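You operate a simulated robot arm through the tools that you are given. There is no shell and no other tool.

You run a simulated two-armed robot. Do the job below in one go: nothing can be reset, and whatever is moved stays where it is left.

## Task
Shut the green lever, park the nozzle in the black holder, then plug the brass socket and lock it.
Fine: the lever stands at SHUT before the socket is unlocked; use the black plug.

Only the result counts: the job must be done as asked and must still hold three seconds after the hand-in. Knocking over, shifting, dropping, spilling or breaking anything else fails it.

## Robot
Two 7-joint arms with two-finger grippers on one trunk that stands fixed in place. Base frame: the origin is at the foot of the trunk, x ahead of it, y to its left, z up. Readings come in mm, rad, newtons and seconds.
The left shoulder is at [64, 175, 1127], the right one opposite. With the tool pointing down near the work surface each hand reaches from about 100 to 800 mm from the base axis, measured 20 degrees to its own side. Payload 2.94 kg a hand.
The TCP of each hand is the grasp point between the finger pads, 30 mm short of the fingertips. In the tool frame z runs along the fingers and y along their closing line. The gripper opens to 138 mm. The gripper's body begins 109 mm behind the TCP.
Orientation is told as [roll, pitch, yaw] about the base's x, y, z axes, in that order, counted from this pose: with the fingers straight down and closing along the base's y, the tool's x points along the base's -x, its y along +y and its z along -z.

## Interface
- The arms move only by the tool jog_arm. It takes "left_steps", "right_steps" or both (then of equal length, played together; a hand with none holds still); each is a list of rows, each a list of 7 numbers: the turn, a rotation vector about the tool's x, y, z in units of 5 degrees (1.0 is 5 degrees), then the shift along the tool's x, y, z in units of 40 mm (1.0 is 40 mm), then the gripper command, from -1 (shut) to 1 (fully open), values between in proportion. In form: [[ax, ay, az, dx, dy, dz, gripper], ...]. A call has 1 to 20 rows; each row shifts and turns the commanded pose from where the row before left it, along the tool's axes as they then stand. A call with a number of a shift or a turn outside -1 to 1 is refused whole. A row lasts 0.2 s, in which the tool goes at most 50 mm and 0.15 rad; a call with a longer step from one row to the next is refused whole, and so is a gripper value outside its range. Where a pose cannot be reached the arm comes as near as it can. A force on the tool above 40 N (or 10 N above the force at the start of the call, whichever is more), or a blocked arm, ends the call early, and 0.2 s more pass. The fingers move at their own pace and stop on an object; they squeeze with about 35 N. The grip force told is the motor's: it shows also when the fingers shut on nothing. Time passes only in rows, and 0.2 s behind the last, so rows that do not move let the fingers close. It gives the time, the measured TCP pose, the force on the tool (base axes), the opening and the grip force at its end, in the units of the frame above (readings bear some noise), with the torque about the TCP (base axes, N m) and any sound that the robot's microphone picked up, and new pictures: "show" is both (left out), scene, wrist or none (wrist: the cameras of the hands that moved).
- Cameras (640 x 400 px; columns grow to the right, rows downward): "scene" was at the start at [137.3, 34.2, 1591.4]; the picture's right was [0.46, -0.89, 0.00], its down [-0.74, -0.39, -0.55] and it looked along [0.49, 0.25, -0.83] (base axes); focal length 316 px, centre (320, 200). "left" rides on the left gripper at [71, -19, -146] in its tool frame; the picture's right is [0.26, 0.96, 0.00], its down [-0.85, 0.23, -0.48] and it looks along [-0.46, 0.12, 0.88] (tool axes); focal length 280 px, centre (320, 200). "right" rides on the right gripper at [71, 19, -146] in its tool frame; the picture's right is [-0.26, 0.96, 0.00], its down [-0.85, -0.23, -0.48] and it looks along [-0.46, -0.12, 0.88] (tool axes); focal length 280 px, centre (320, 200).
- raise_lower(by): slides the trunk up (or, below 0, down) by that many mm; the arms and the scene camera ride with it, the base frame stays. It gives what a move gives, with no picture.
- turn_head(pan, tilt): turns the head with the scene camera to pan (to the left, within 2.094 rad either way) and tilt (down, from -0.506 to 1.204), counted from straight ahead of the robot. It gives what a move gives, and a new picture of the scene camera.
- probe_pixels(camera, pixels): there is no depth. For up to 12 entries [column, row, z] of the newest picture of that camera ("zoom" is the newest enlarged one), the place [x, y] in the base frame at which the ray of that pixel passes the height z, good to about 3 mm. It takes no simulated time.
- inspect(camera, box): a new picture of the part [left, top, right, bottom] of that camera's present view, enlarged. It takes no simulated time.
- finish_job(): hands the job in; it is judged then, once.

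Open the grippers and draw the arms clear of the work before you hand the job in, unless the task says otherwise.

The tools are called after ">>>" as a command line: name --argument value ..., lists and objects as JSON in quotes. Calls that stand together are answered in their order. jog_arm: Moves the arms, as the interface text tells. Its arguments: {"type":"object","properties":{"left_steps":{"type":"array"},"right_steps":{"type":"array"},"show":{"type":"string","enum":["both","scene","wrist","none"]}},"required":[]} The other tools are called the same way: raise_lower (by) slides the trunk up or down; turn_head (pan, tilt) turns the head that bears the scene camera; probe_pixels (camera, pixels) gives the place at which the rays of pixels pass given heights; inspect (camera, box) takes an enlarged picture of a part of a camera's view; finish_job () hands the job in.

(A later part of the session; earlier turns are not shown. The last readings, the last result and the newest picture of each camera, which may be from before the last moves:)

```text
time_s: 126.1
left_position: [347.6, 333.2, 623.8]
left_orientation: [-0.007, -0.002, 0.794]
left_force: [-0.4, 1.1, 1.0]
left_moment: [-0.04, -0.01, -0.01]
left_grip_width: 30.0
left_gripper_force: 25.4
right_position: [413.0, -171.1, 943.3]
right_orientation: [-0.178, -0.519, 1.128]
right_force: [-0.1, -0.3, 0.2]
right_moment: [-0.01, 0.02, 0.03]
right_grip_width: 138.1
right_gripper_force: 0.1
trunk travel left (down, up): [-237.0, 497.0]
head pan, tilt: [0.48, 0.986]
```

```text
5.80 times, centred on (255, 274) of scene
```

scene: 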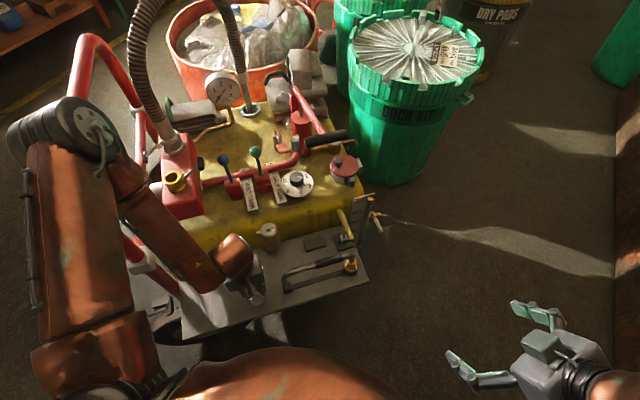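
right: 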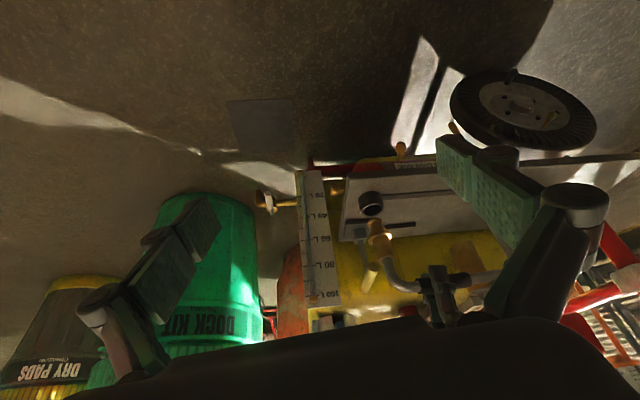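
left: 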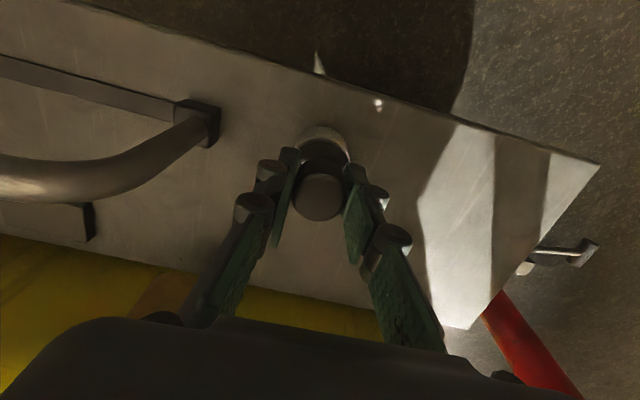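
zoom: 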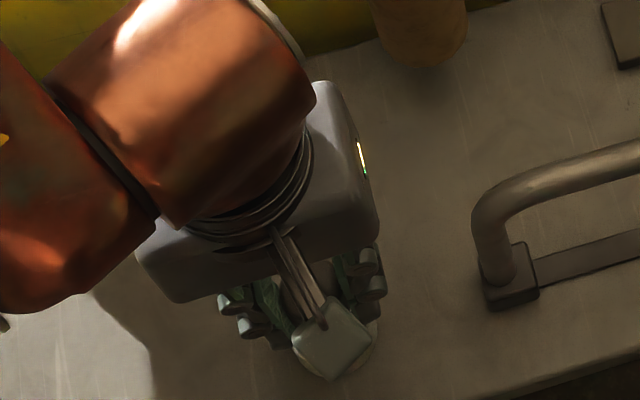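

The plug's knob is gripped (30 mm). I lift it by raising the trunk 63 mm and check it comes free of its ring.

>>> raise_lower --by 63

>>> jog_arm --left_steps '[[0, 0, 0, 0, 0, 0, -0.8]]' --show "both"

>>> inspect --camera "left" --box '[220, 80, 420, 205]'

>>> inspect --camera "scene" --box '[200, 230, 310, 299]'

```text
time_s: 127.1
left_position: [348.0, 332.8, 689.1]
left_orientation: [-0.011, -0.002, 0.799]
left_force: [0.1, 0.4, -0.4]
left_moment: [0.03, 0.05, -0.01]
left_grip_width: 29.6
left_gripper_force: 35.0
right_position: [414.1, -170.6, 1006.4]
right_orientation: [-0.174, -0.519, 1.13]
right_force: [-0.5, 0.6, 0.5]
right_moment: [0.05, 0.05, 0.02]
right_grip_width: 137.9
right_gripper_force: 0.0
trunk travel left (down, up): [-300.0, 434.0]
head pan, tilt: [0.48, 0.986]
```

```text
time_s: 127.5
left_position: [347.2, 333.2, 688.5]
left_orientation: [-0.01, -0.002, 0.795]
left_force: [-0.5, 0.3, 0.0]
left_moment: [-0.02, 0.01, 0.02]
left_grip_width: 29.9
left_gripper_force: 34.9
right_position: [413.2, -171.0, 1005.7]
right_orientation: [-0.179, -0.521, 1.129]
right_force: [-0.4, 0.0, -0.5]
right_moment: [0.01, 0.0, -0.02]
right_grip_width: 137.9
right_gripper_force: 0.1
trunk travel left (down, up): [-300.0, 434.0]
head pan, tilt: [0.48, 0.986]
```

scene: 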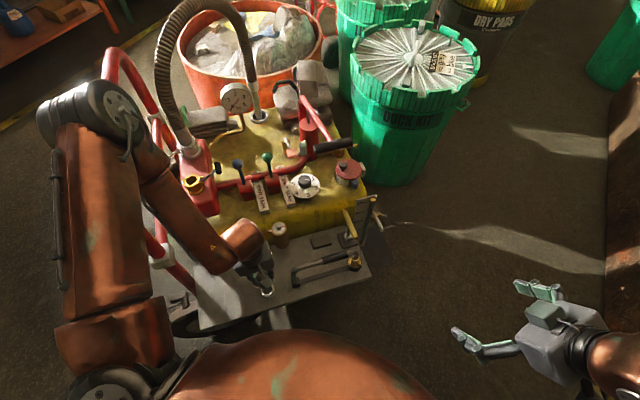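
left: 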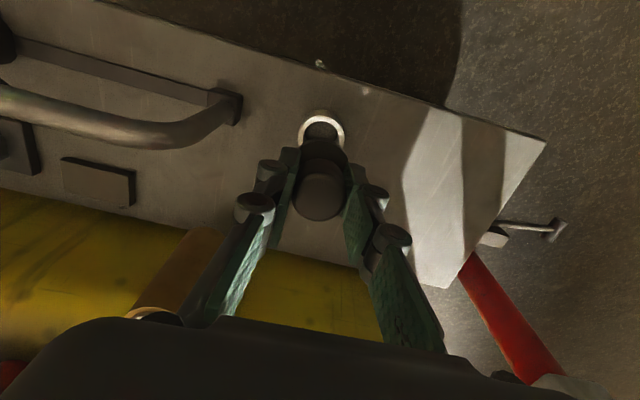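

```text
3.20 times, centred on (320, 142) of left
```

zoom: 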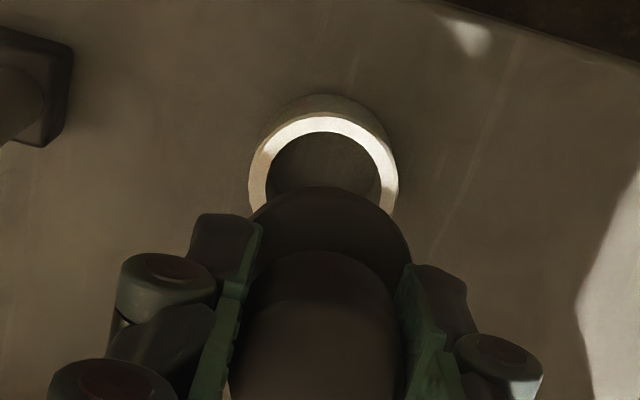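

```text
5.80 times, centred on (255, 264) of scene
```

zoom: 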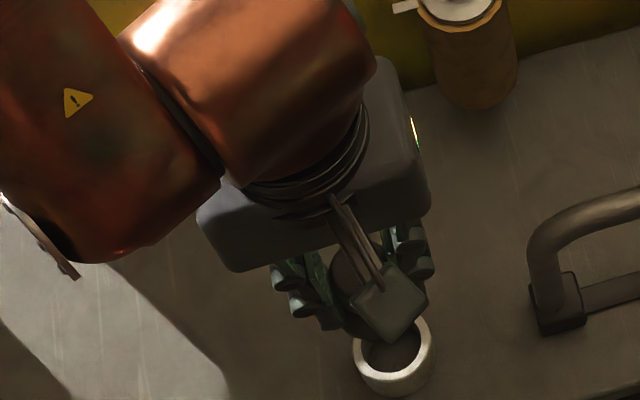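

The plug is out of its ring and held firmly. I retrace outward to f 560 and rise to clear height.

>>> jog_arm --left_steps '[[0, 0, 0, -0.66, 0.25, 0, -0.8], [0, 0, 0, -0.66, 0.25, 0, -0.8], [0, 0, 0, -0.66, 0.25, 0, -0.8], [0, 0, 0, 0, 0, -1, -0.8], [0, 0, 0, 0, 0, -1, -0.8], [0, 0, 0, 0, 0, -1, -0.8], [0, 0, 0, 0, 0, -1, -0.8], [0, 0, 0, 0, 0, -1, -0.8], [0, 0, 0, 0, 0, -1, -0.8], [0, 0, 0, 0, 0, -1, -0.8], [0, 0, 0, 0, 0, -1, -0.8], [0, 0, 0, 0, 0, -0.8, -0.8]]' --show "both"

>>> inspect --camera "scene" --box '[150, 130, 290, 217]'

```text
time_s: 130.1
left_position: [377.9, 413.3, 1041.7]
left_orientation: [-0.01, -0.002, 0.796]
left_force: [-0.3, 0.3, 0.1]
left_moment: [0.0, 0.0, -0.03]
left_grip_width: 29.8
left_gripper_force: 34.8
right_position: [412.5, -171.3, 1007.1]
right_orientation: [-0.177, -0.524, 1.129]
right_force: [-0.7, 0.8, -0.6]
right_moment: [0.0, 0.01, -0.03]
right_grip_width: 138.2
right_gripper_force: 0.0
trunk travel left (down, up): [-300.0, 434.0]
head pan, tilt: [0.48, 0.986]
```

scene: 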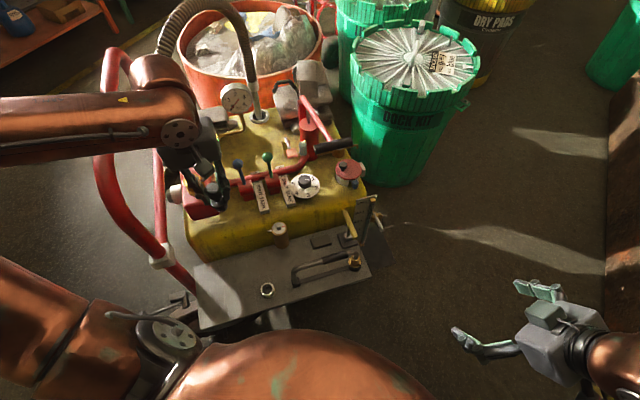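
left: 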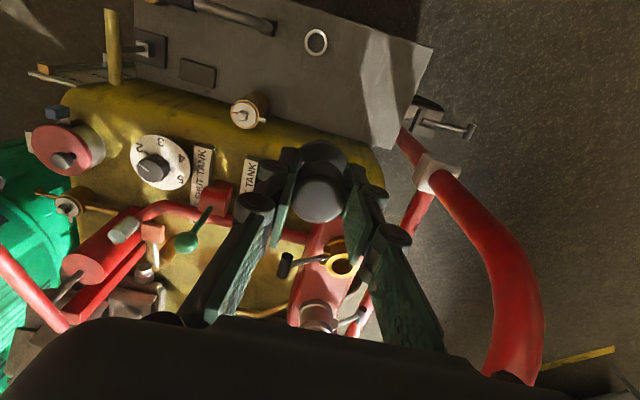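

```text
4.57 times, centred on (220, 174) of scene
```

zoom: 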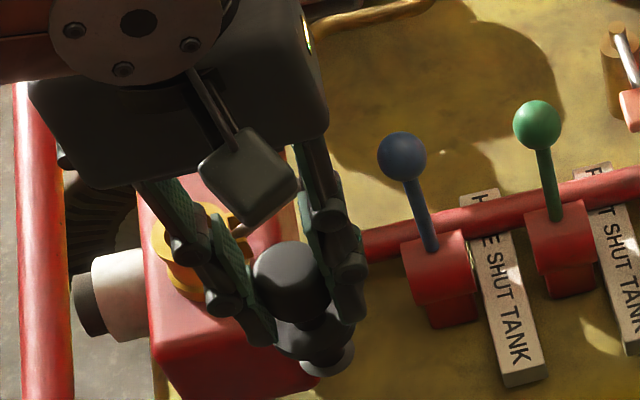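

The plug (all black: knob, flange and grooved male end) is held well, and the open socket shows at left (341,266). I zoom on it to refine its position.

>>> inspect --camera "left" --box '[270, 235, 382, 305]'

>>> inspect --camera "scene" --box '[190, 175, 254, 215]'

```text
5.71 times, centred on (326, 270) of left
```

zoom: 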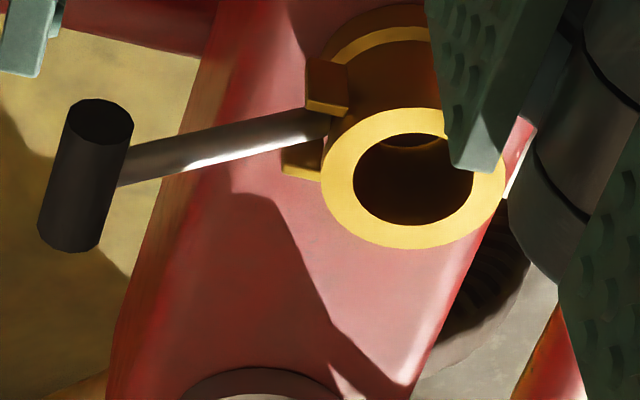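

```text
10.00 times, centred on (222, 195) of scene
```

zoom: 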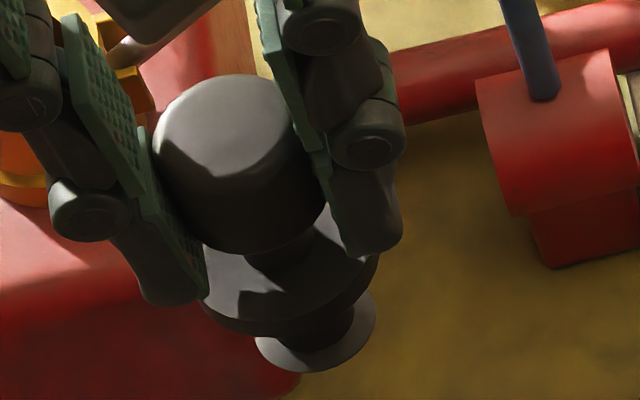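

>>> probe_pixels --camera "left" --pixels '[[342.3, 266.2, 890], [342.3, 266.2, 880], [342.3, 266.2, 870], [342.3, 266.2, 860], [284.5, 265, 895], [284.5, 265, 885]]'

```text
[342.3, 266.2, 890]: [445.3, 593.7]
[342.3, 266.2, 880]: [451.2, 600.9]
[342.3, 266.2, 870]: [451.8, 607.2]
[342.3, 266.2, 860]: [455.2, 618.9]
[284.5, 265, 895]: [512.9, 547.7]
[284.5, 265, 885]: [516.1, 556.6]
```

Combined estimates give the socket mouth at f≈745.5, u≈110, z≈875, leaning 7.3° toward the robot. I carry the plug over it at z 1042 and tilt the hand to match.

>>> jog_arm --left_steps '[[0, 0, 0, -0.82, 0.42, 0, -0.8], [0, 0, 0, -0.82, 0.42, 0, -0.8], [0, 0, 0, -0.82, 0.42, 0, -0.8], [0, 0, 0, -0.82, 0.42, 0, -0.8], [0, 0, 0, -0.82, 0.42, 0, -0.8], [0, -0.73, 0, 0, 0, 0, -0.8], [0, -0.73, 0, 0, 0, 0, -0.8]]' --show "both"

>>> inspect --camera "left" --box '[240, 70, 400, 170]'

>>> inspect --camera "scene" --box '[130, 110, 258, 190]'

```text
time_s: 131.7
left_position: [432.4, 590.5, 1041.2]
left_orientation: [-0.012, -0.13, 0.798]
left_force: [1.1, 0.6, -0.5]
left_moment: [-0.01, -0.03, 0.01]
left_grip_width: 29.7
left_gripper_force: 35.2
right_position: [413.4, -171.8, 1006.0]
right_orientation: [-0.178, -0.52, 1.129]
right_force: [-0.4, 0.7, -0.5]
right_moment: [-0.01, -0.01, -0.02]
right_grip_width: 138.0
right_gripper_force: 0.0
trunk travel left (down, up): [-300.0, 434.0]
head pan, tilt: [0.48, 0.986]
```

scene: 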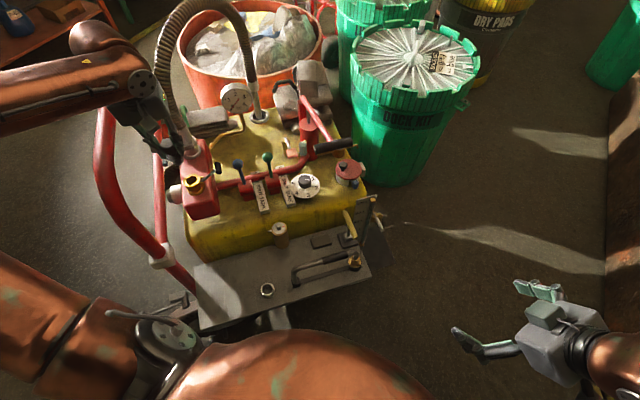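
left: 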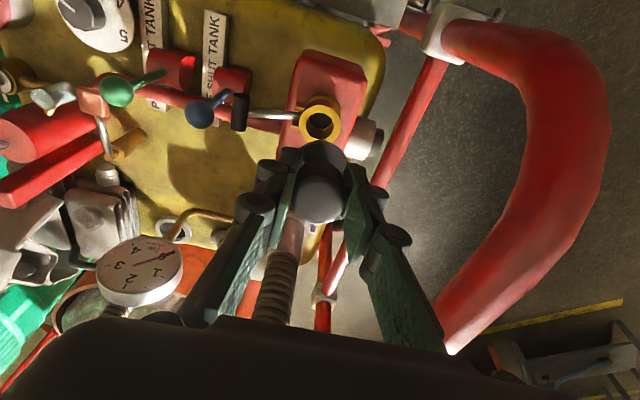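

```text
4.00 times, centred on (320, 120) of left
```

zoom: 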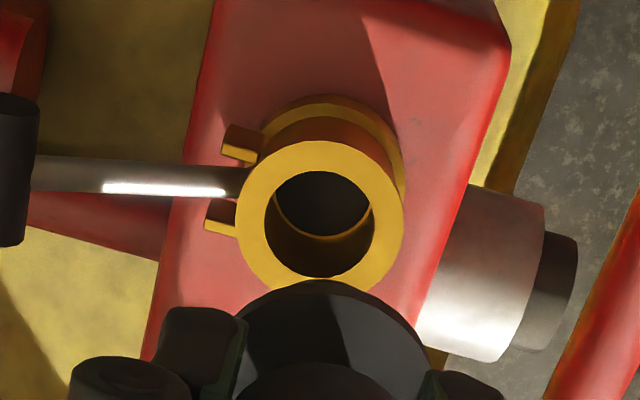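

```text
5.00 times, centred on (194, 150) of scene
```

zoom: 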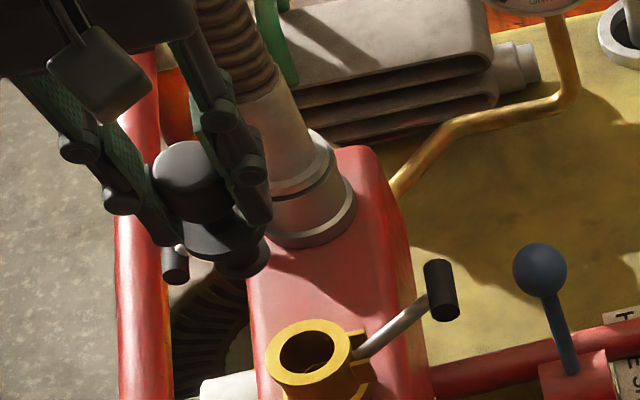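

The socket mouth appears at (320.5,123), exactly on the plug's axis for this tilt. I descend 70 mm along the tool axis and look again.

>>> jog_arm --left_steps '[[0, 0, 0, 0, 0, 0.6, -0.8], [0, 0, 0, 0, 0, 0.6, -0.8], [0, 0, 0, 0, 0, 0.55, -0.8]]' --show "both"

>>> inspect --camera "left" --box '[240, 80, 400, 180]'

>>> inspect --camera "scene" --box '[150, 130, 246, 190]'

```text
time_s: 132.5
left_position: [440.4, 594.8, 969.9]
left_orientation: [-0.01, -0.128, 0.797]
left_force: [0.3, 0.1, -0.8]
left_moment: [-0.03, 0.02, 0.0]
left_grip_width: 29.6
left_gripper_force: 35.2
right_position: [413.8, -170.4, 1005.9]
right_orientation: [-0.179, -0.521, 1.129]
right_force: [-0.1, 0.8, 0.7]
right_moment: [0.0, 0.03, 0.03]
right_grip_width: 138.0
right_gripper_force: 0.0
trunk travel left (down, up): [-300.0, 434.0]
head pan, tilt: [0.48, 0.986]
```

scene: 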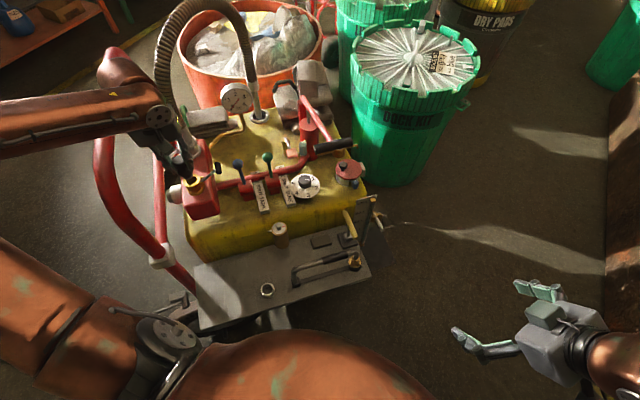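
left: 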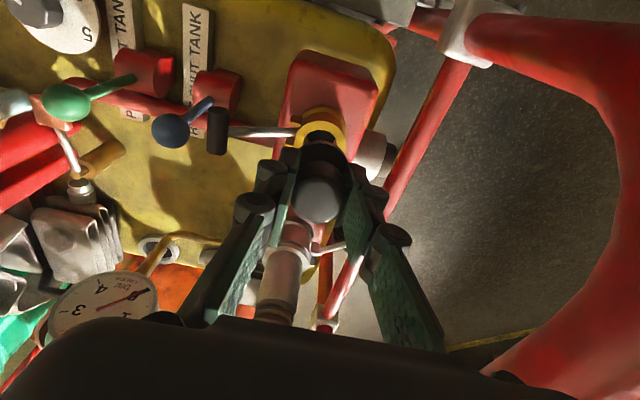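

```text
4.00 times, centred on (320, 130) of left
```

zoom: 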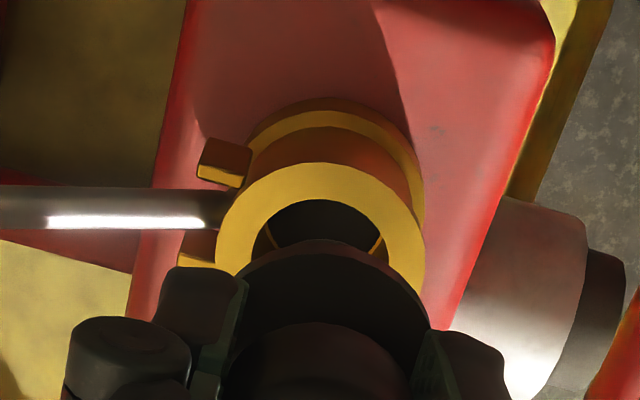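

```text
6.67 times, centred on (198, 160) of scene
```

zoom: 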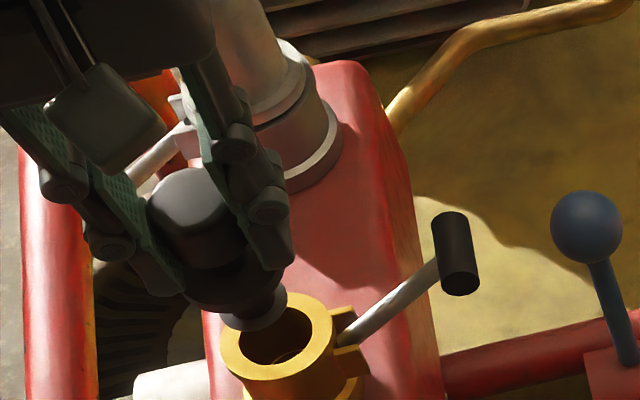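

The plug stays on the socket's axis in both views. I shift +1.5 mm in f and descend another 12 mm.

>>> jog_arm --left_steps '[[0, 0, 0, -0.04, 0, 0.15, -0.8], [0, 0, 0, 0, 0, 0.15, -0.8]]' --show "wrist"

>>> inspect --camera "left" --box '[260, 100, 380, 175]'

>>> inspect --camera "scene" --box '[165, 150, 229, 190]'

```text
time_s: 133.1
left_position: [441.4, 597.0, 959.6]
left_orientation: [-0.012, -0.13, 0.798]
left_force: [0.3, 0.2, -0.3]
left_moment: [-0.04, 0.0, -0.01]
left_grip_width: 29.7
left_gripper_force: 34.7
right_position: [412.6, -170.1, 1006.6]
right_orientation: [-0.178, -0.521, 1.13]
right_force: [0.0, -0.2, 0.5]
right_moment: [0.03, 0.01, 0.01]
right_grip_width: 138.2
right_gripper_force: 0.0
trunk travel left (down, up): [-300.0, 434.0]
head pan, tilt: [0.48, 0.986]
```

left: 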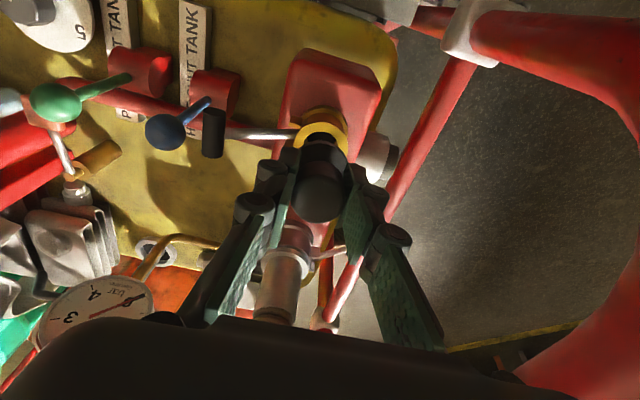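

```text
5.33 times, centred on (320, 138) of left
```

zoom: 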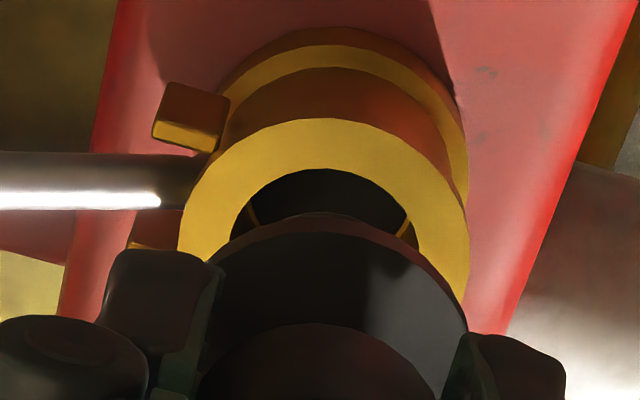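

```text
10.00 times, centred on (197, 170) of scene
```

zoom: 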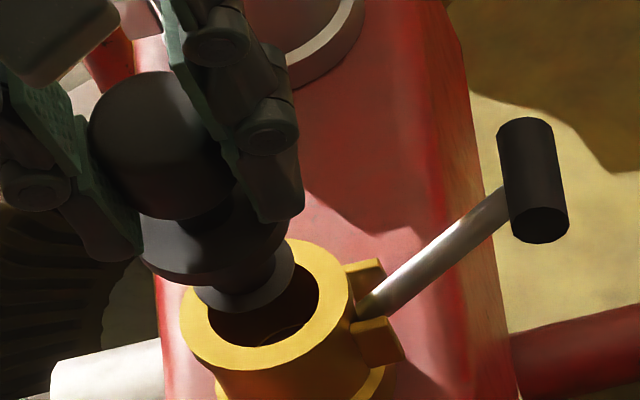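

The disc sits directly before the bore along its axis in both views. I descend in 5 mm steps, watching the force.

>>> jog_arm --left_steps '[[0, 0, 0, 0, 0, 0.125, -0.8], [0, 0, 0, 0, 0, 0.125, -0.8]]' --show "none"

>>> inspect --camera "scene" --box '[165, 150, 229, 190]'

>>> inspect --camera "left" --box '[260, 100, 380, 175]'

```text
time_s: 133.7
left_position: [442.0, 597.4, 948.9]
left_orientation: [-0.011, -0.129, 0.798]
left_force: [-0.1, 0.5, -0.7]
left_moment: [0.02, -0.01, 0.0]
left_grip_width: 29.8
left_gripper_force: 35.0
right_position: [413.2, -170.1, 1006.2]
right_orientation: [-0.177, -0.52, 1.13]
right_force: [-0.5, -0.1, 0.2]
right_moment: [0.02, 0.03, 0.02]
right_grip_width: 138.1
right_gripper_force: 0.0
trunk travel left (down, up): [-300.0, 434.0]
head pan, tilt: [0.48, 0.986]
```

```text
10.00 times, centred on (197, 170) of scene
```

zoom: 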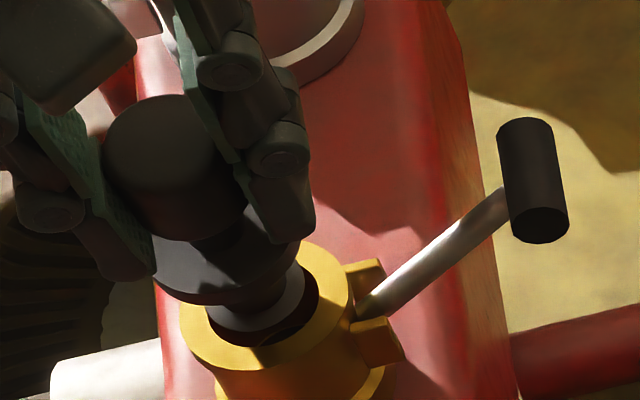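

```text
5.33 times, centred on (320, 138) of left
```

zoom: 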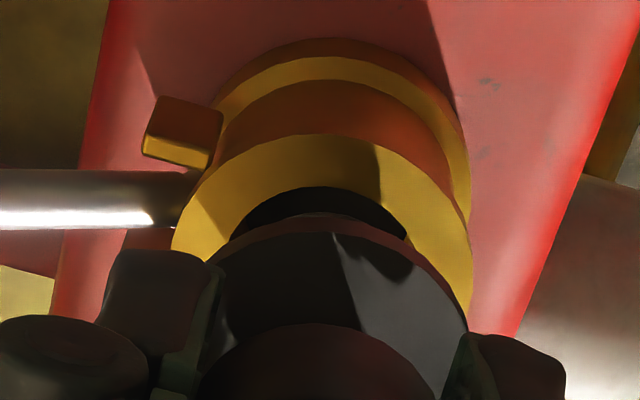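

The disc is entering the bore without contact. I continue in 4 mm steps.

>>> jog_arm --left_steps '[[0, 0, 0, 0, 0, 0.1, -0.8], [0, 0, 0, 0, 0, 0.1, -0.8]]' --show "none"

>>> inspect --camera "scene" --box '[165, 150, 229, 190]'

```text
time_s: 134.3
left_position: [443.3, 599.1, 941.6]
left_orientation: [-0.011, -0.13, 0.799]
left_force: [0.3, 0.3, -0.3]
left_moment: [0.0, -0.01, 0.01]
left_grip_width: 29.6
left_gripper_force: 34.9
right_position: [412.2, -171.6, 1006.1]
right_orientation: [-0.18, -0.52, 1.128]
right_force: [-0.3, 0.4, 0.0]
right_moment: [-0.01, -0.02, 0.03]
right_grip_width: 138.1
right_gripper_force: 0.1
trunk travel left (down, up): [-300.0, 434.0]
head pan, tilt: [0.48, 0.986]
```

```text
10.00 times, centred on (197, 170) of scene
```

zoom: 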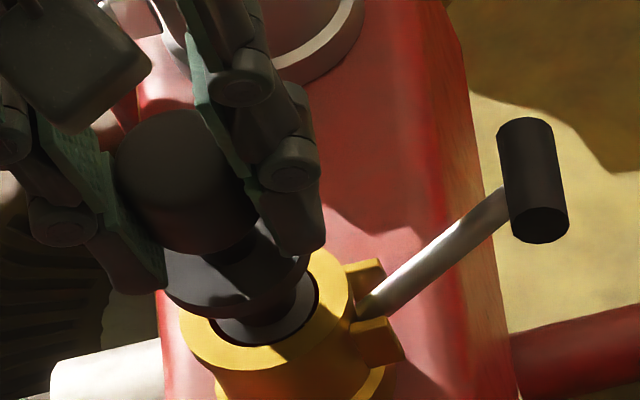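

>>> jog_arm --left_steps '[[0, 0, 0, 0, 0, 0.1, -0.8], [0, 0, 0, 0, 0, 0.1, -0.8]]' --show "none"

>>> inspect --camera "scene" --box '[165, 150, 229, 190]'

>>> inspect --camera "left" --box '[260, 100, 380, 175]'

```text
time_s: 134.9
left_position: [443.5, 598.7, 932.9]
left_orientation: [-0.01, -0.13, 0.798]
left_force: [-1.3, -3.5, -0.1]
left_moment: [-0.16, 0.17, -0.02]
left_grip_width: 29.6
left_gripper_force: 35.1
right_position: [411.9, -171.6, 1005.7]
right_orientation: [-0.18, -0.522, 1.129]
right_force: [0.5, -0.4, -0.2]
right_moment: [0.0, 0.01, 0.01]
right_grip_width: 138.1
right_gripper_force: 0.0
trunk travel left (down, up): [-300.0, 434.0]
head pan, tilt: [0.48, 0.986]
```

```text
10.00 times, centred on (197, 170) of scene
```

zoom: 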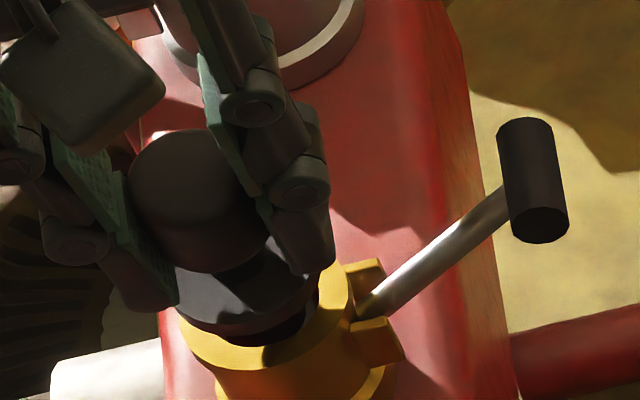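

```text
5.33 times, centred on (320, 138) of left
```

zoom: 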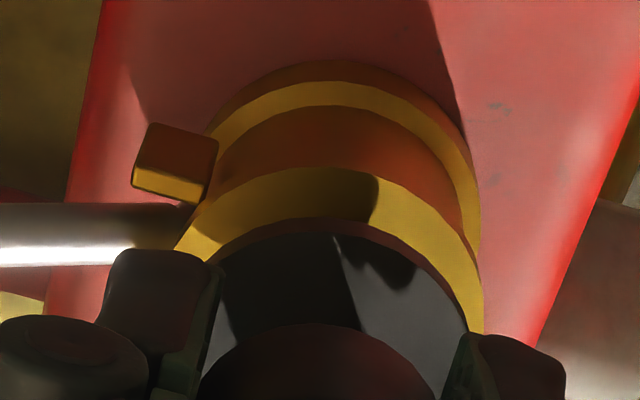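

A light −3.4 N side force in f shows the disc brushing the far wall; I shift 1.2 mm back in f and continue down.

>>> jog_arm --left_steps '[[0, 0, 0, 0.03, 0, 0.05, -0.8], [0, 0, 0, 0, 0, 0.1, -0.8]]' --show "none"

>>> inspect --camera "scene" --box '[165, 150, 229, 190]'

```text
time_s: 135.5
left_position: [443.8, 598.3, 927.7]
left_orientation: [-0.011, -0.13, 0.796]
left_force: [-1.6, -1.8, -1.0]
left_moment: [-0.12, 0.13, 0.03]
left_grip_width: 29.5
left_gripper_force: 35.1
right_position: [412.8, -172.6, 1006.5]
right_orientation: [-0.18, -0.521, 1.13]
right_force: [-0.4, 0.0, 0.3]
right_moment: [0.04, -0.01, -0.03]
right_grip_width: 138.0
right_gripper_force: 0.1
trunk travel left (down, up): [-300.0, 434.0]
head pan, tilt: [0.48, 0.986]
```

```text
10.00 times, centred on (197, 170) of scene
```

zoom: 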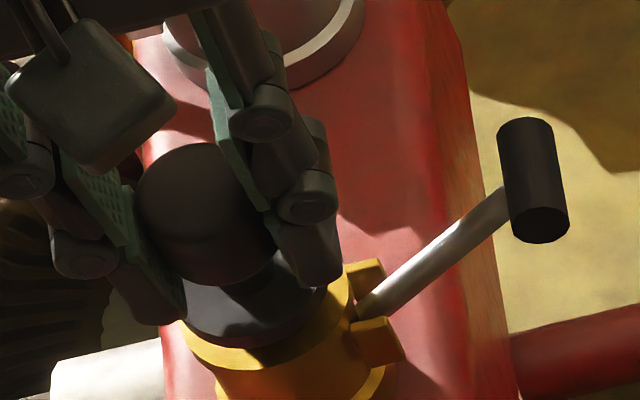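

>>> jog_arm --left_steps '[[0, 0, 0, 0.02, 0, 0.075, -0.8], [0, 0, 0, 0, 0, 0.075, -0.8]]' --show "none"

>>> inspect --camera "scene" --box '[165, 150, 229, 190]'

>>> inspect --camera "left" --box '[260, 100, 380, 175]'

```text
time_s: 136.1
left_position: [443.9, 599.6, 922.6]
left_orientation: [-0.011, -0.13, 0.798]
left_force: [-3.4, -2.5, -0.1]
left_moment: [-0.12, 0.17, -0.01]
left_grip_width: 29.8
left_gripper_force: 35.3
right_position: [413.1, -171.8, 1005.9]
right_orientation: [-0.179, -0.522, 1.13]
right_force: [-0.6, -0.5, -0.2]
right_moment: [0.01, -0.01, 0.02]
right_grip_width: 138.0
right_gripper_force: 0.1
trunk travel left (down, up): [-300.0, 434.0]
head pan, tilt: [0.48, 0.986]
```

```text
10.00 times, centred on (197, 170) of scene
```

zoom: 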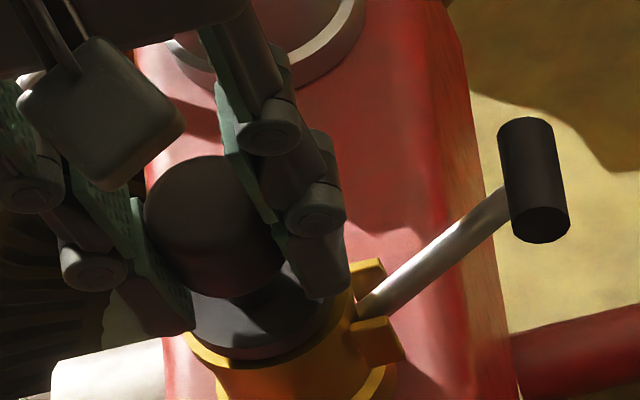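

```text
5.33 times, centred on (320, 138) of left
```

zoom: 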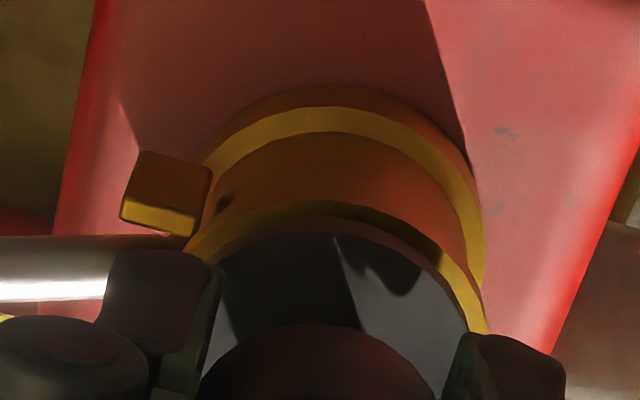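

>>> jog_arm --left_steps '[[0, 0, 0, 0.035, 0, 0.06, -0.8], [0, 0, 0, 0, 0, 0.06, -0.8]]' --show "none"

>>> inspect --camera "scene" --box '[165, 150, 229, 190]'

```text
time_s: 136.7
left_position: [444.6, 598.5, 919.1]
left_orientation: [-0.012, -0.134, 0.797]
left_force: [-1.7, 0.8, 12.3]
left_moment: [-0.06, 0.24, 0.02]
left_grip_width: 29.7
left_gripper_force: 34.5
right_position: [412.4, -172.2, 1007.9]
right_orientation: [-0.178, -0.521, 1.129]
right_force: [0.1, 0.9, 0.0]
right_moment: [0.02, 0.02, 0.0]
right_grip_width: 137.8
right_gripper_force: 0.0
trunk travel left (down, up): [-300.0, 434.0]
head pan, tilt: [0.48, 0.986]
```

```text
10.00 times, centred on (197, 170) of scene
```

zoom: 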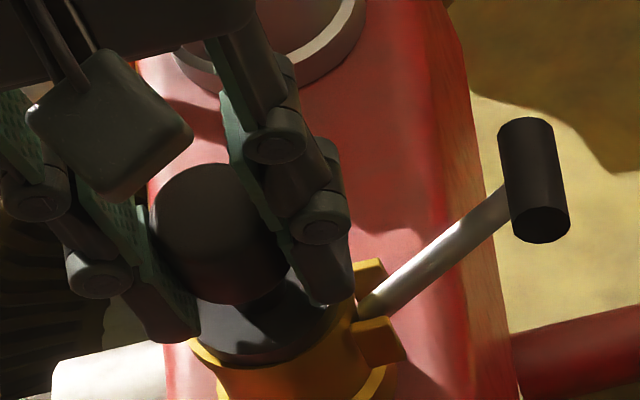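

Firm z contact (12 N) at the seat height: the flange is on the ring. I press 2 mm more to make sure it is fully home.

>>> jog_arm --left_steps '[[0, 0, 0, 0, 0, 0.05, -0.8], [0, 0, 0, 0, 0, 0.03, -0.8]]' --show "wrist"

>>> inspect --camera "scene" --box '[165, 150, 229, 190]'

>>> inspect --camera "left" --box '[260, 100, 380, 175]'

```text
time_s: 137.3
left_position: [444.7, 599.0, 917.9]
left_orientation: [-0.013, -0.138, 0.797]
left_force: [1.0, 4.2, 30.0]
left_moment: [0.06, 0.14, -0.04]
left_grip_width: 29.7
left_gripper_force: 34.7
right_position: [412.3, -172.0, 1006.5]
right_orientation: [-0.18, -0.524, 1.129]
right_force: [-0.4, 1.0, 0.7]
right_moment: [0.0, 0.01, -0.01]
right_grip_width: 138.0
right_gripper_force: 0.0
trunk travel left (down, up): [-300.0, 434.0]
head pan, tilt: [0.48, 0.986]
```

left: 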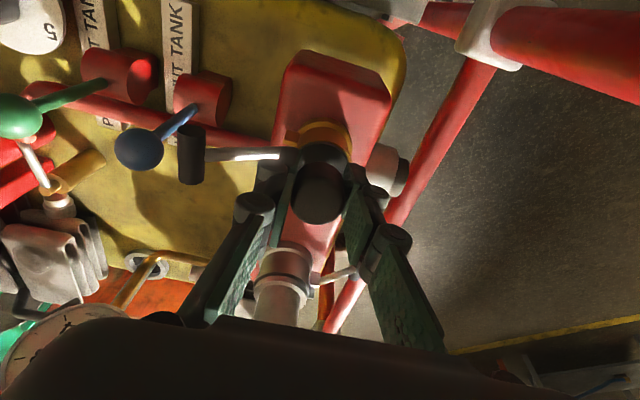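

```text
10.00 times, centred on (197, 170) of scene
```

zoom: 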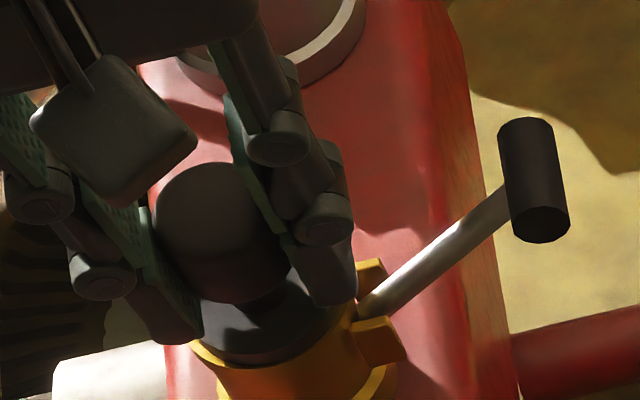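

```text
5.33 times, centred on (320, 138) of left
```

zoom: 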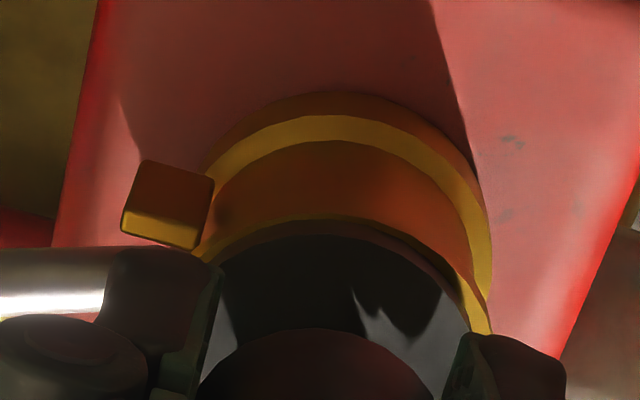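

The plug is fully seated (30 N, evenly). I ease off, open the fingers a little and withdraw along the tool axis.

>>> jog_arm --left_steps '[[0, 0, 0, 0, 0, -0.05, -0.8], [0, 0, 0, 0, 0, 0, -0.4], [0, 0, 0, 0, 0, 0, -0.2], [0, 0, 0, 0, 0, -0.4, -0.2], [0, 0, 0, 0, 0, -0.8, -0.2], [0, 0, 0, 0, 0, -1, -0.2], [0, 0, 0, 0, 0, -1, -0.2]]' --show "both"

>>> inspect --camera "scene" --box '[165, 150, 229, 190]'

>>> inspect --camera "left" --box '[240, 70, 400, 170]'

```text
time_s: 138.9
left_position: [429.8, 587.7, 1043.4]
left_orientation: [-0.01, -0.128, 0.797]
left_force: [-1.0, 0.0, -0.4]
left_moment: [0.04, 0.01, -0.01]
left_grip_width: 55.1
left_gripper_force: 0.1
right_position: [413.0, -171.7, 1006.1]
right_orientation: [-0.177, -0.523, 1.129]
right_force: [0.0, 0.4, -0.6]
right_moment: [0.03, -0.02, -0.02]
right_grip_width: 138.2
right_gripper_force: 0.1
trunk travel left (down, up): [-300.0, 434.0]
head pan, tilt: [0.48, 0.986]
```

scene: 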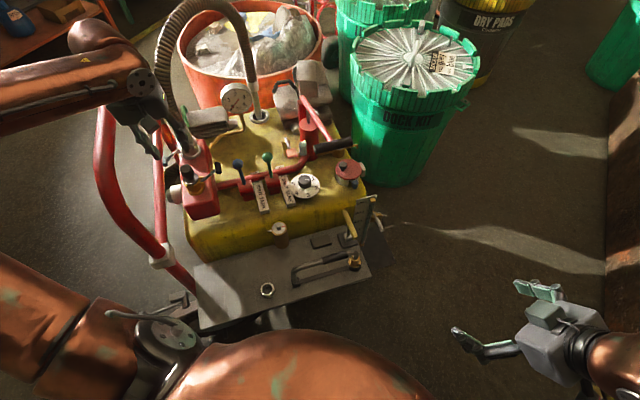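
left: 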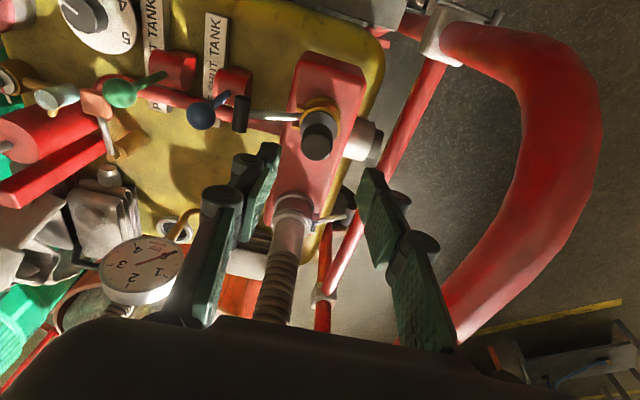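

```text
10.00 times, centred on (197, 170) of scene
```

zoom: 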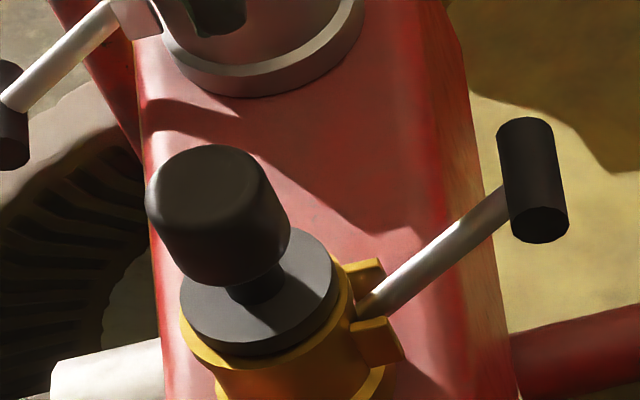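

```text
4.00 times, centred on (320, 120) of left
```

zoom: 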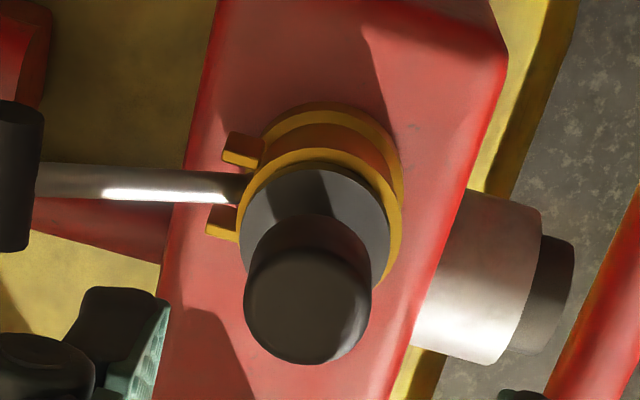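

The black plug is seated with its flange on the ring. Now I lock it: close the fingers, move over the raised T-bar (about u 22, f 746, z 893) and look before pushing down.

>>> jog_arm --left_steps '[[0, 0, 0, -0.14, -0.75, 0.018, -1], [0, 0, 0, -0.14, -0.75, 0.018, -1], [0, 0, 0, -0.14, -0.75, 0.018, -1], [0, 0, 0, 0.129, 0, 0.992, -1], [0, 0, 0, 0.09, 0, 0.7, -1]]' --show "both"

>>> inspect --camera "left" --box '[240, 80, 400, 180]'

>>> inspect --camera "scene" --box '[150, 120, 278, 200]'

```text
time_s: 140.1
left_position: [509.9, 537.2, 976.5]
left_orientation: [-0.013, -0.132, 0.799]
left_force: [0.1, 0.4, -0.4]
left_moment: [-0.02, 0.02, 0.02]
left_grip_width: 0.0
left_gripper_force: 28.7
right_position: [412.8, -171.2, 1005.2]
right_orientation: [-0.179, -0.521, 1.13]
right_force: [0.4, -0.4, 0.0]
right_moment: [0.0, 0.02, -0.01]
right_grip_width: 137.7
right_gripper_force: 0.1
trunk travel left (down, up): [-300.0, 434.0]
head pan, tilt: [0.48, 0.986]
```

scene: 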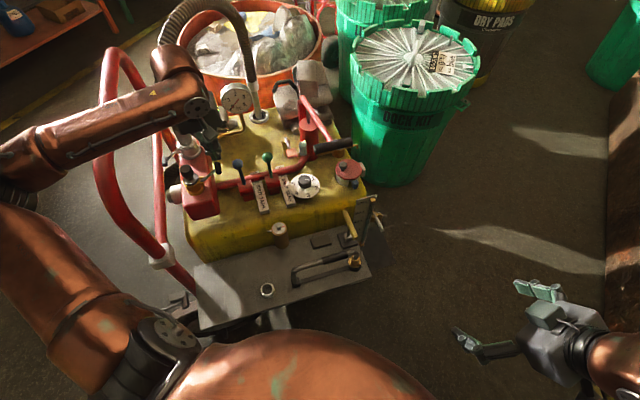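
left: 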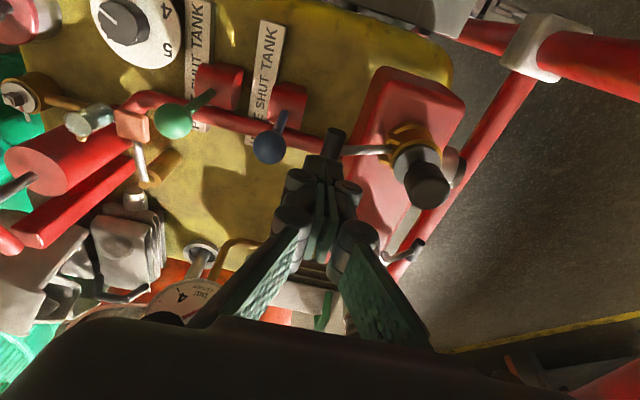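

```text
4.00 times, centred on (320, 130) of left
```

zoom: 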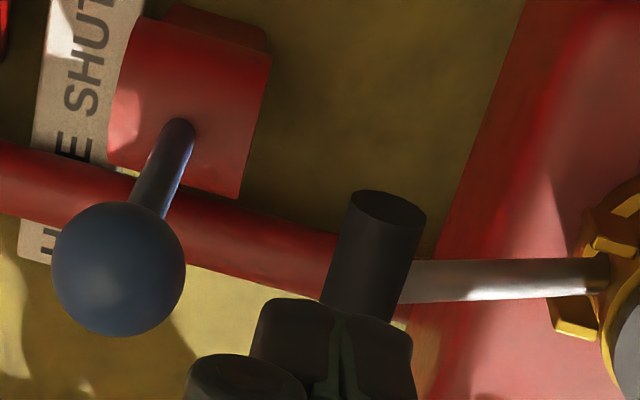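

```text
5.00 times, centred on (214, 160) of scene
```

zoom: 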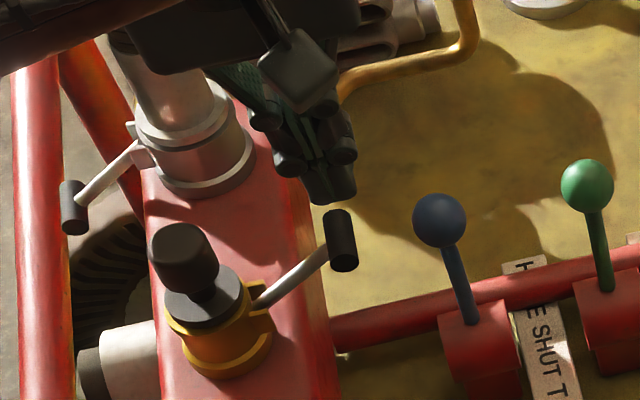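

The closed fingertips are just outboard of the T-bar. I shift 5 mm toward +u and push down in steps.

>>> jog_arm --left_steps '[[0, 0, 0, 0, 0.12, 0, -1], [0, 0, 0, 0.1, 0, 0.75, -1], [0, 0, 0, 0.08, 0, 0.6, -1]]' --show "wrist"

>>> inspect --camera "scene" --box '[150, 120, 278, 200]'

```text
time_s: 140.9
left_position: [503.7, 539.4, 920.3]
left_orientation: [-0.01, -0.126, 0.797]
left_force: [0.8, 0.1, -0.2]
left_moment: [0.01, 0.0, 0.0]
left_grip_width: 0.1
left_gripper_force: 28.6
right_position: [413.7, -171.4, 1006.1]
right_orientation: [-0.177, -0.52, 1.129]
right_force: [0.0, -0.2, -1.0]
right_moment: [0.01, 0.03, -0.01]
right_grip_width: 137.9
right_gripper_force: 0.1
trunk travel left (down, up): [-300.0, 434.0]
head pan, tilt: [0.48, 0.986]
```

left: 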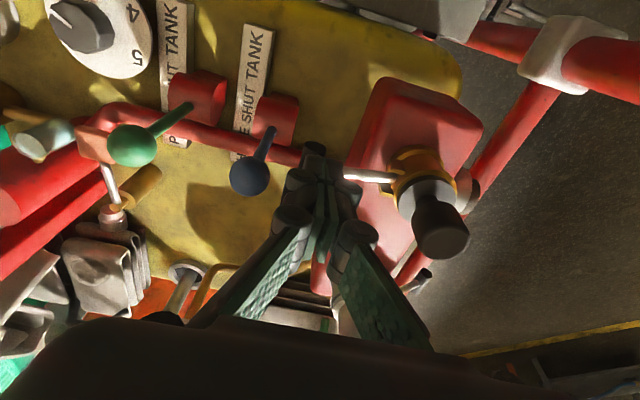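

```text
5.00 times, centred on (214, 160) of scene
```

zoom: 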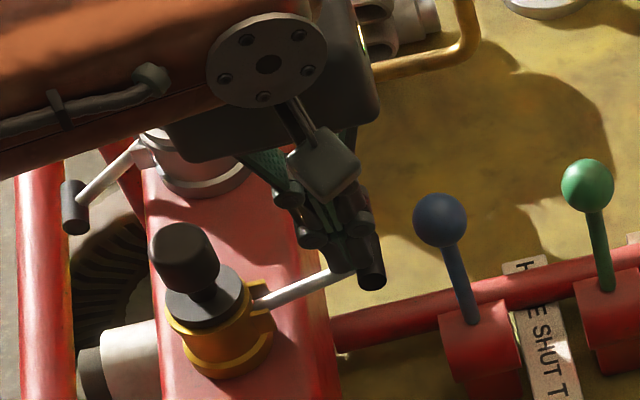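

The lever has started down with hardly any force. I continue.

>>> jog_arm --left_steps '[[0, 0, 0, 0.07, 0, 0.5, -1], [0, 0, 0, 0.07, 0, 0.5, -1]]' --show "wrist"

>>> inspect --camera "scene" --box '[150, 120, 278, 200]'

```text
time_s: 141.5
left_position: [505.6, 540.0, 881.1]
left_orientation: [-0.013, -0.13, 0.797]
left_force: [1.2, 0.5, 0.2]
left_moment: [0.01, 0.02, 0.01]
left_grip_width: 0.0
left_gripper_force: 28.1
right_position: [412.2, -172.3, 1007.4]
right_orientation: [-0.178, -0.521, 1.129]
right_force: [0.1, 0.1, -0.6]
right_moment: [-0.02, 0.0, -0.03]
right_grip_width: 138.0
right_gripper_force: 0.1
trunk travel left (down, up): [-300.0, 434.0]
head pan, tilt: [0.48, 0.986]
```

left: 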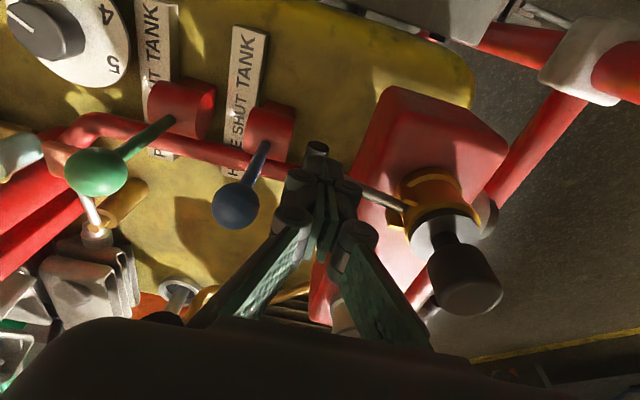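

```text
5.00 times, centred on (214, 160) of scene
```

zoom: 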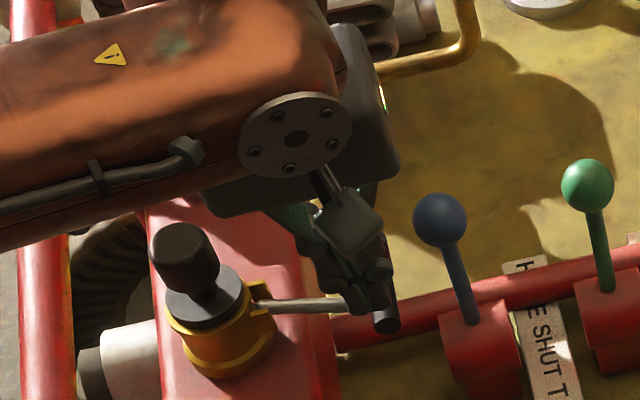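

>>> jog_arm --left_steps '[[0, 0, 0, 0.03, 0, 0.25, -1], [0, 0, 0, 0.03, 0, 0.25, -1]]' --show "none"

>>> inspect --camera "scene" --box '[150, 120, 278, 200]'

```text
time_s: 142.1
left_position: [505.4, 538.6, 861.3]
left_orientation: [-0.011, -0.131, 0.798]
left_force: [0.2, 0.1, 0.3]
left_moment: [0.02, 0.0, 0.04]
left_grip_width: 0.0
left_gripper_force: 28.4
right_position: [412.9, -171.0, 1006.5]
right_orientation: [-0.179, -0.521, 1.128]
right_force: [-0.4, -0.1, 0.4]
right_moment: [0.02, 0.01, 0.0]
right_grip_width: 137.9
right_gripper_force: 0.0
trunk travel left (down, up): [-300.0, 434.0]
head pan, tilt: [0.48, 0.986]
```

```text
5.00 times, centred on (214, 160) of scene
```

zoom: 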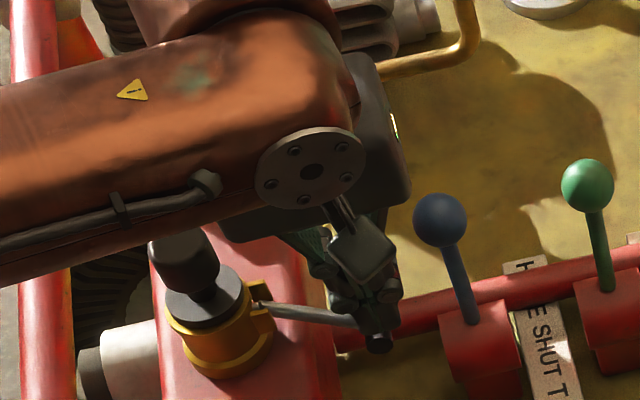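

No force yet; I press a little further to confirm the lever's lower stop.

>>> jog_arm --left_steps '[[0, 0, 0, 0.012, 0, 0.1, -1], [0, 0, 0, 0.012, 0, 0.1, -1], [0, 0, 0, 0, 0, 0, -1]]' --show "none"

>>> inspect --camera "scene" --box '[150, 120, 278, 200]'

>>> inspect --camera "left" --box '[240, 100, 440, 225]'

```text
time_s: 142.9
left_position: [503.8, 540.5, 854.9]
left_orientation: [-0.012, -0.133, 0.798]
left_force: [-0.4, 0.9, 12.9]
left_moment: [0.03, 0.15, 0.0]
left_grip_width: 0.0
left_gripper_force: 28.5
right_position: [411.6, -171.7, 1007.3]
right_orientation: [-0.177, -0.521, 1.128]
right_force: [0.2, 0.9, 0.0]
right_moment: [0.04, 0.04, -0.01]
right_grip_width: 138.0
right_gripper_force: 0.0
trunk travel left (down, up): [-300.0, 434.0]
head pan, tilt: [0.48, 0.986]
```

```text
5.00 times, centred on (214, 160) of scene
```

zoom: 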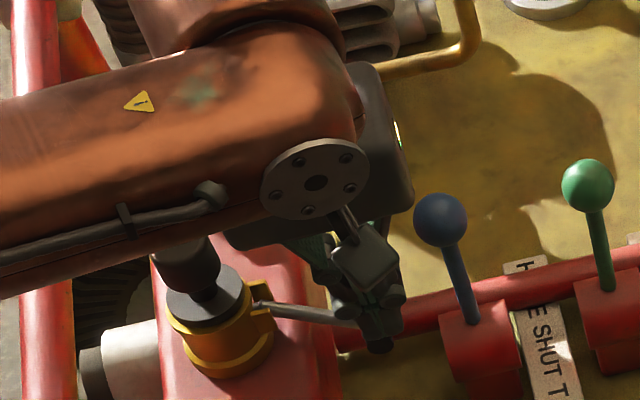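

```text
3.20 times, centred on (340, 162) of left
```

zoom: 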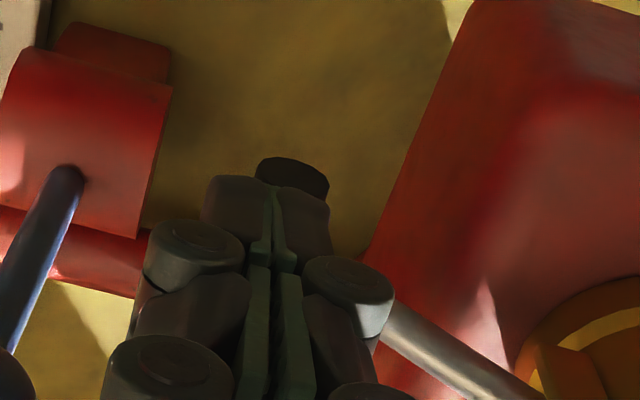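

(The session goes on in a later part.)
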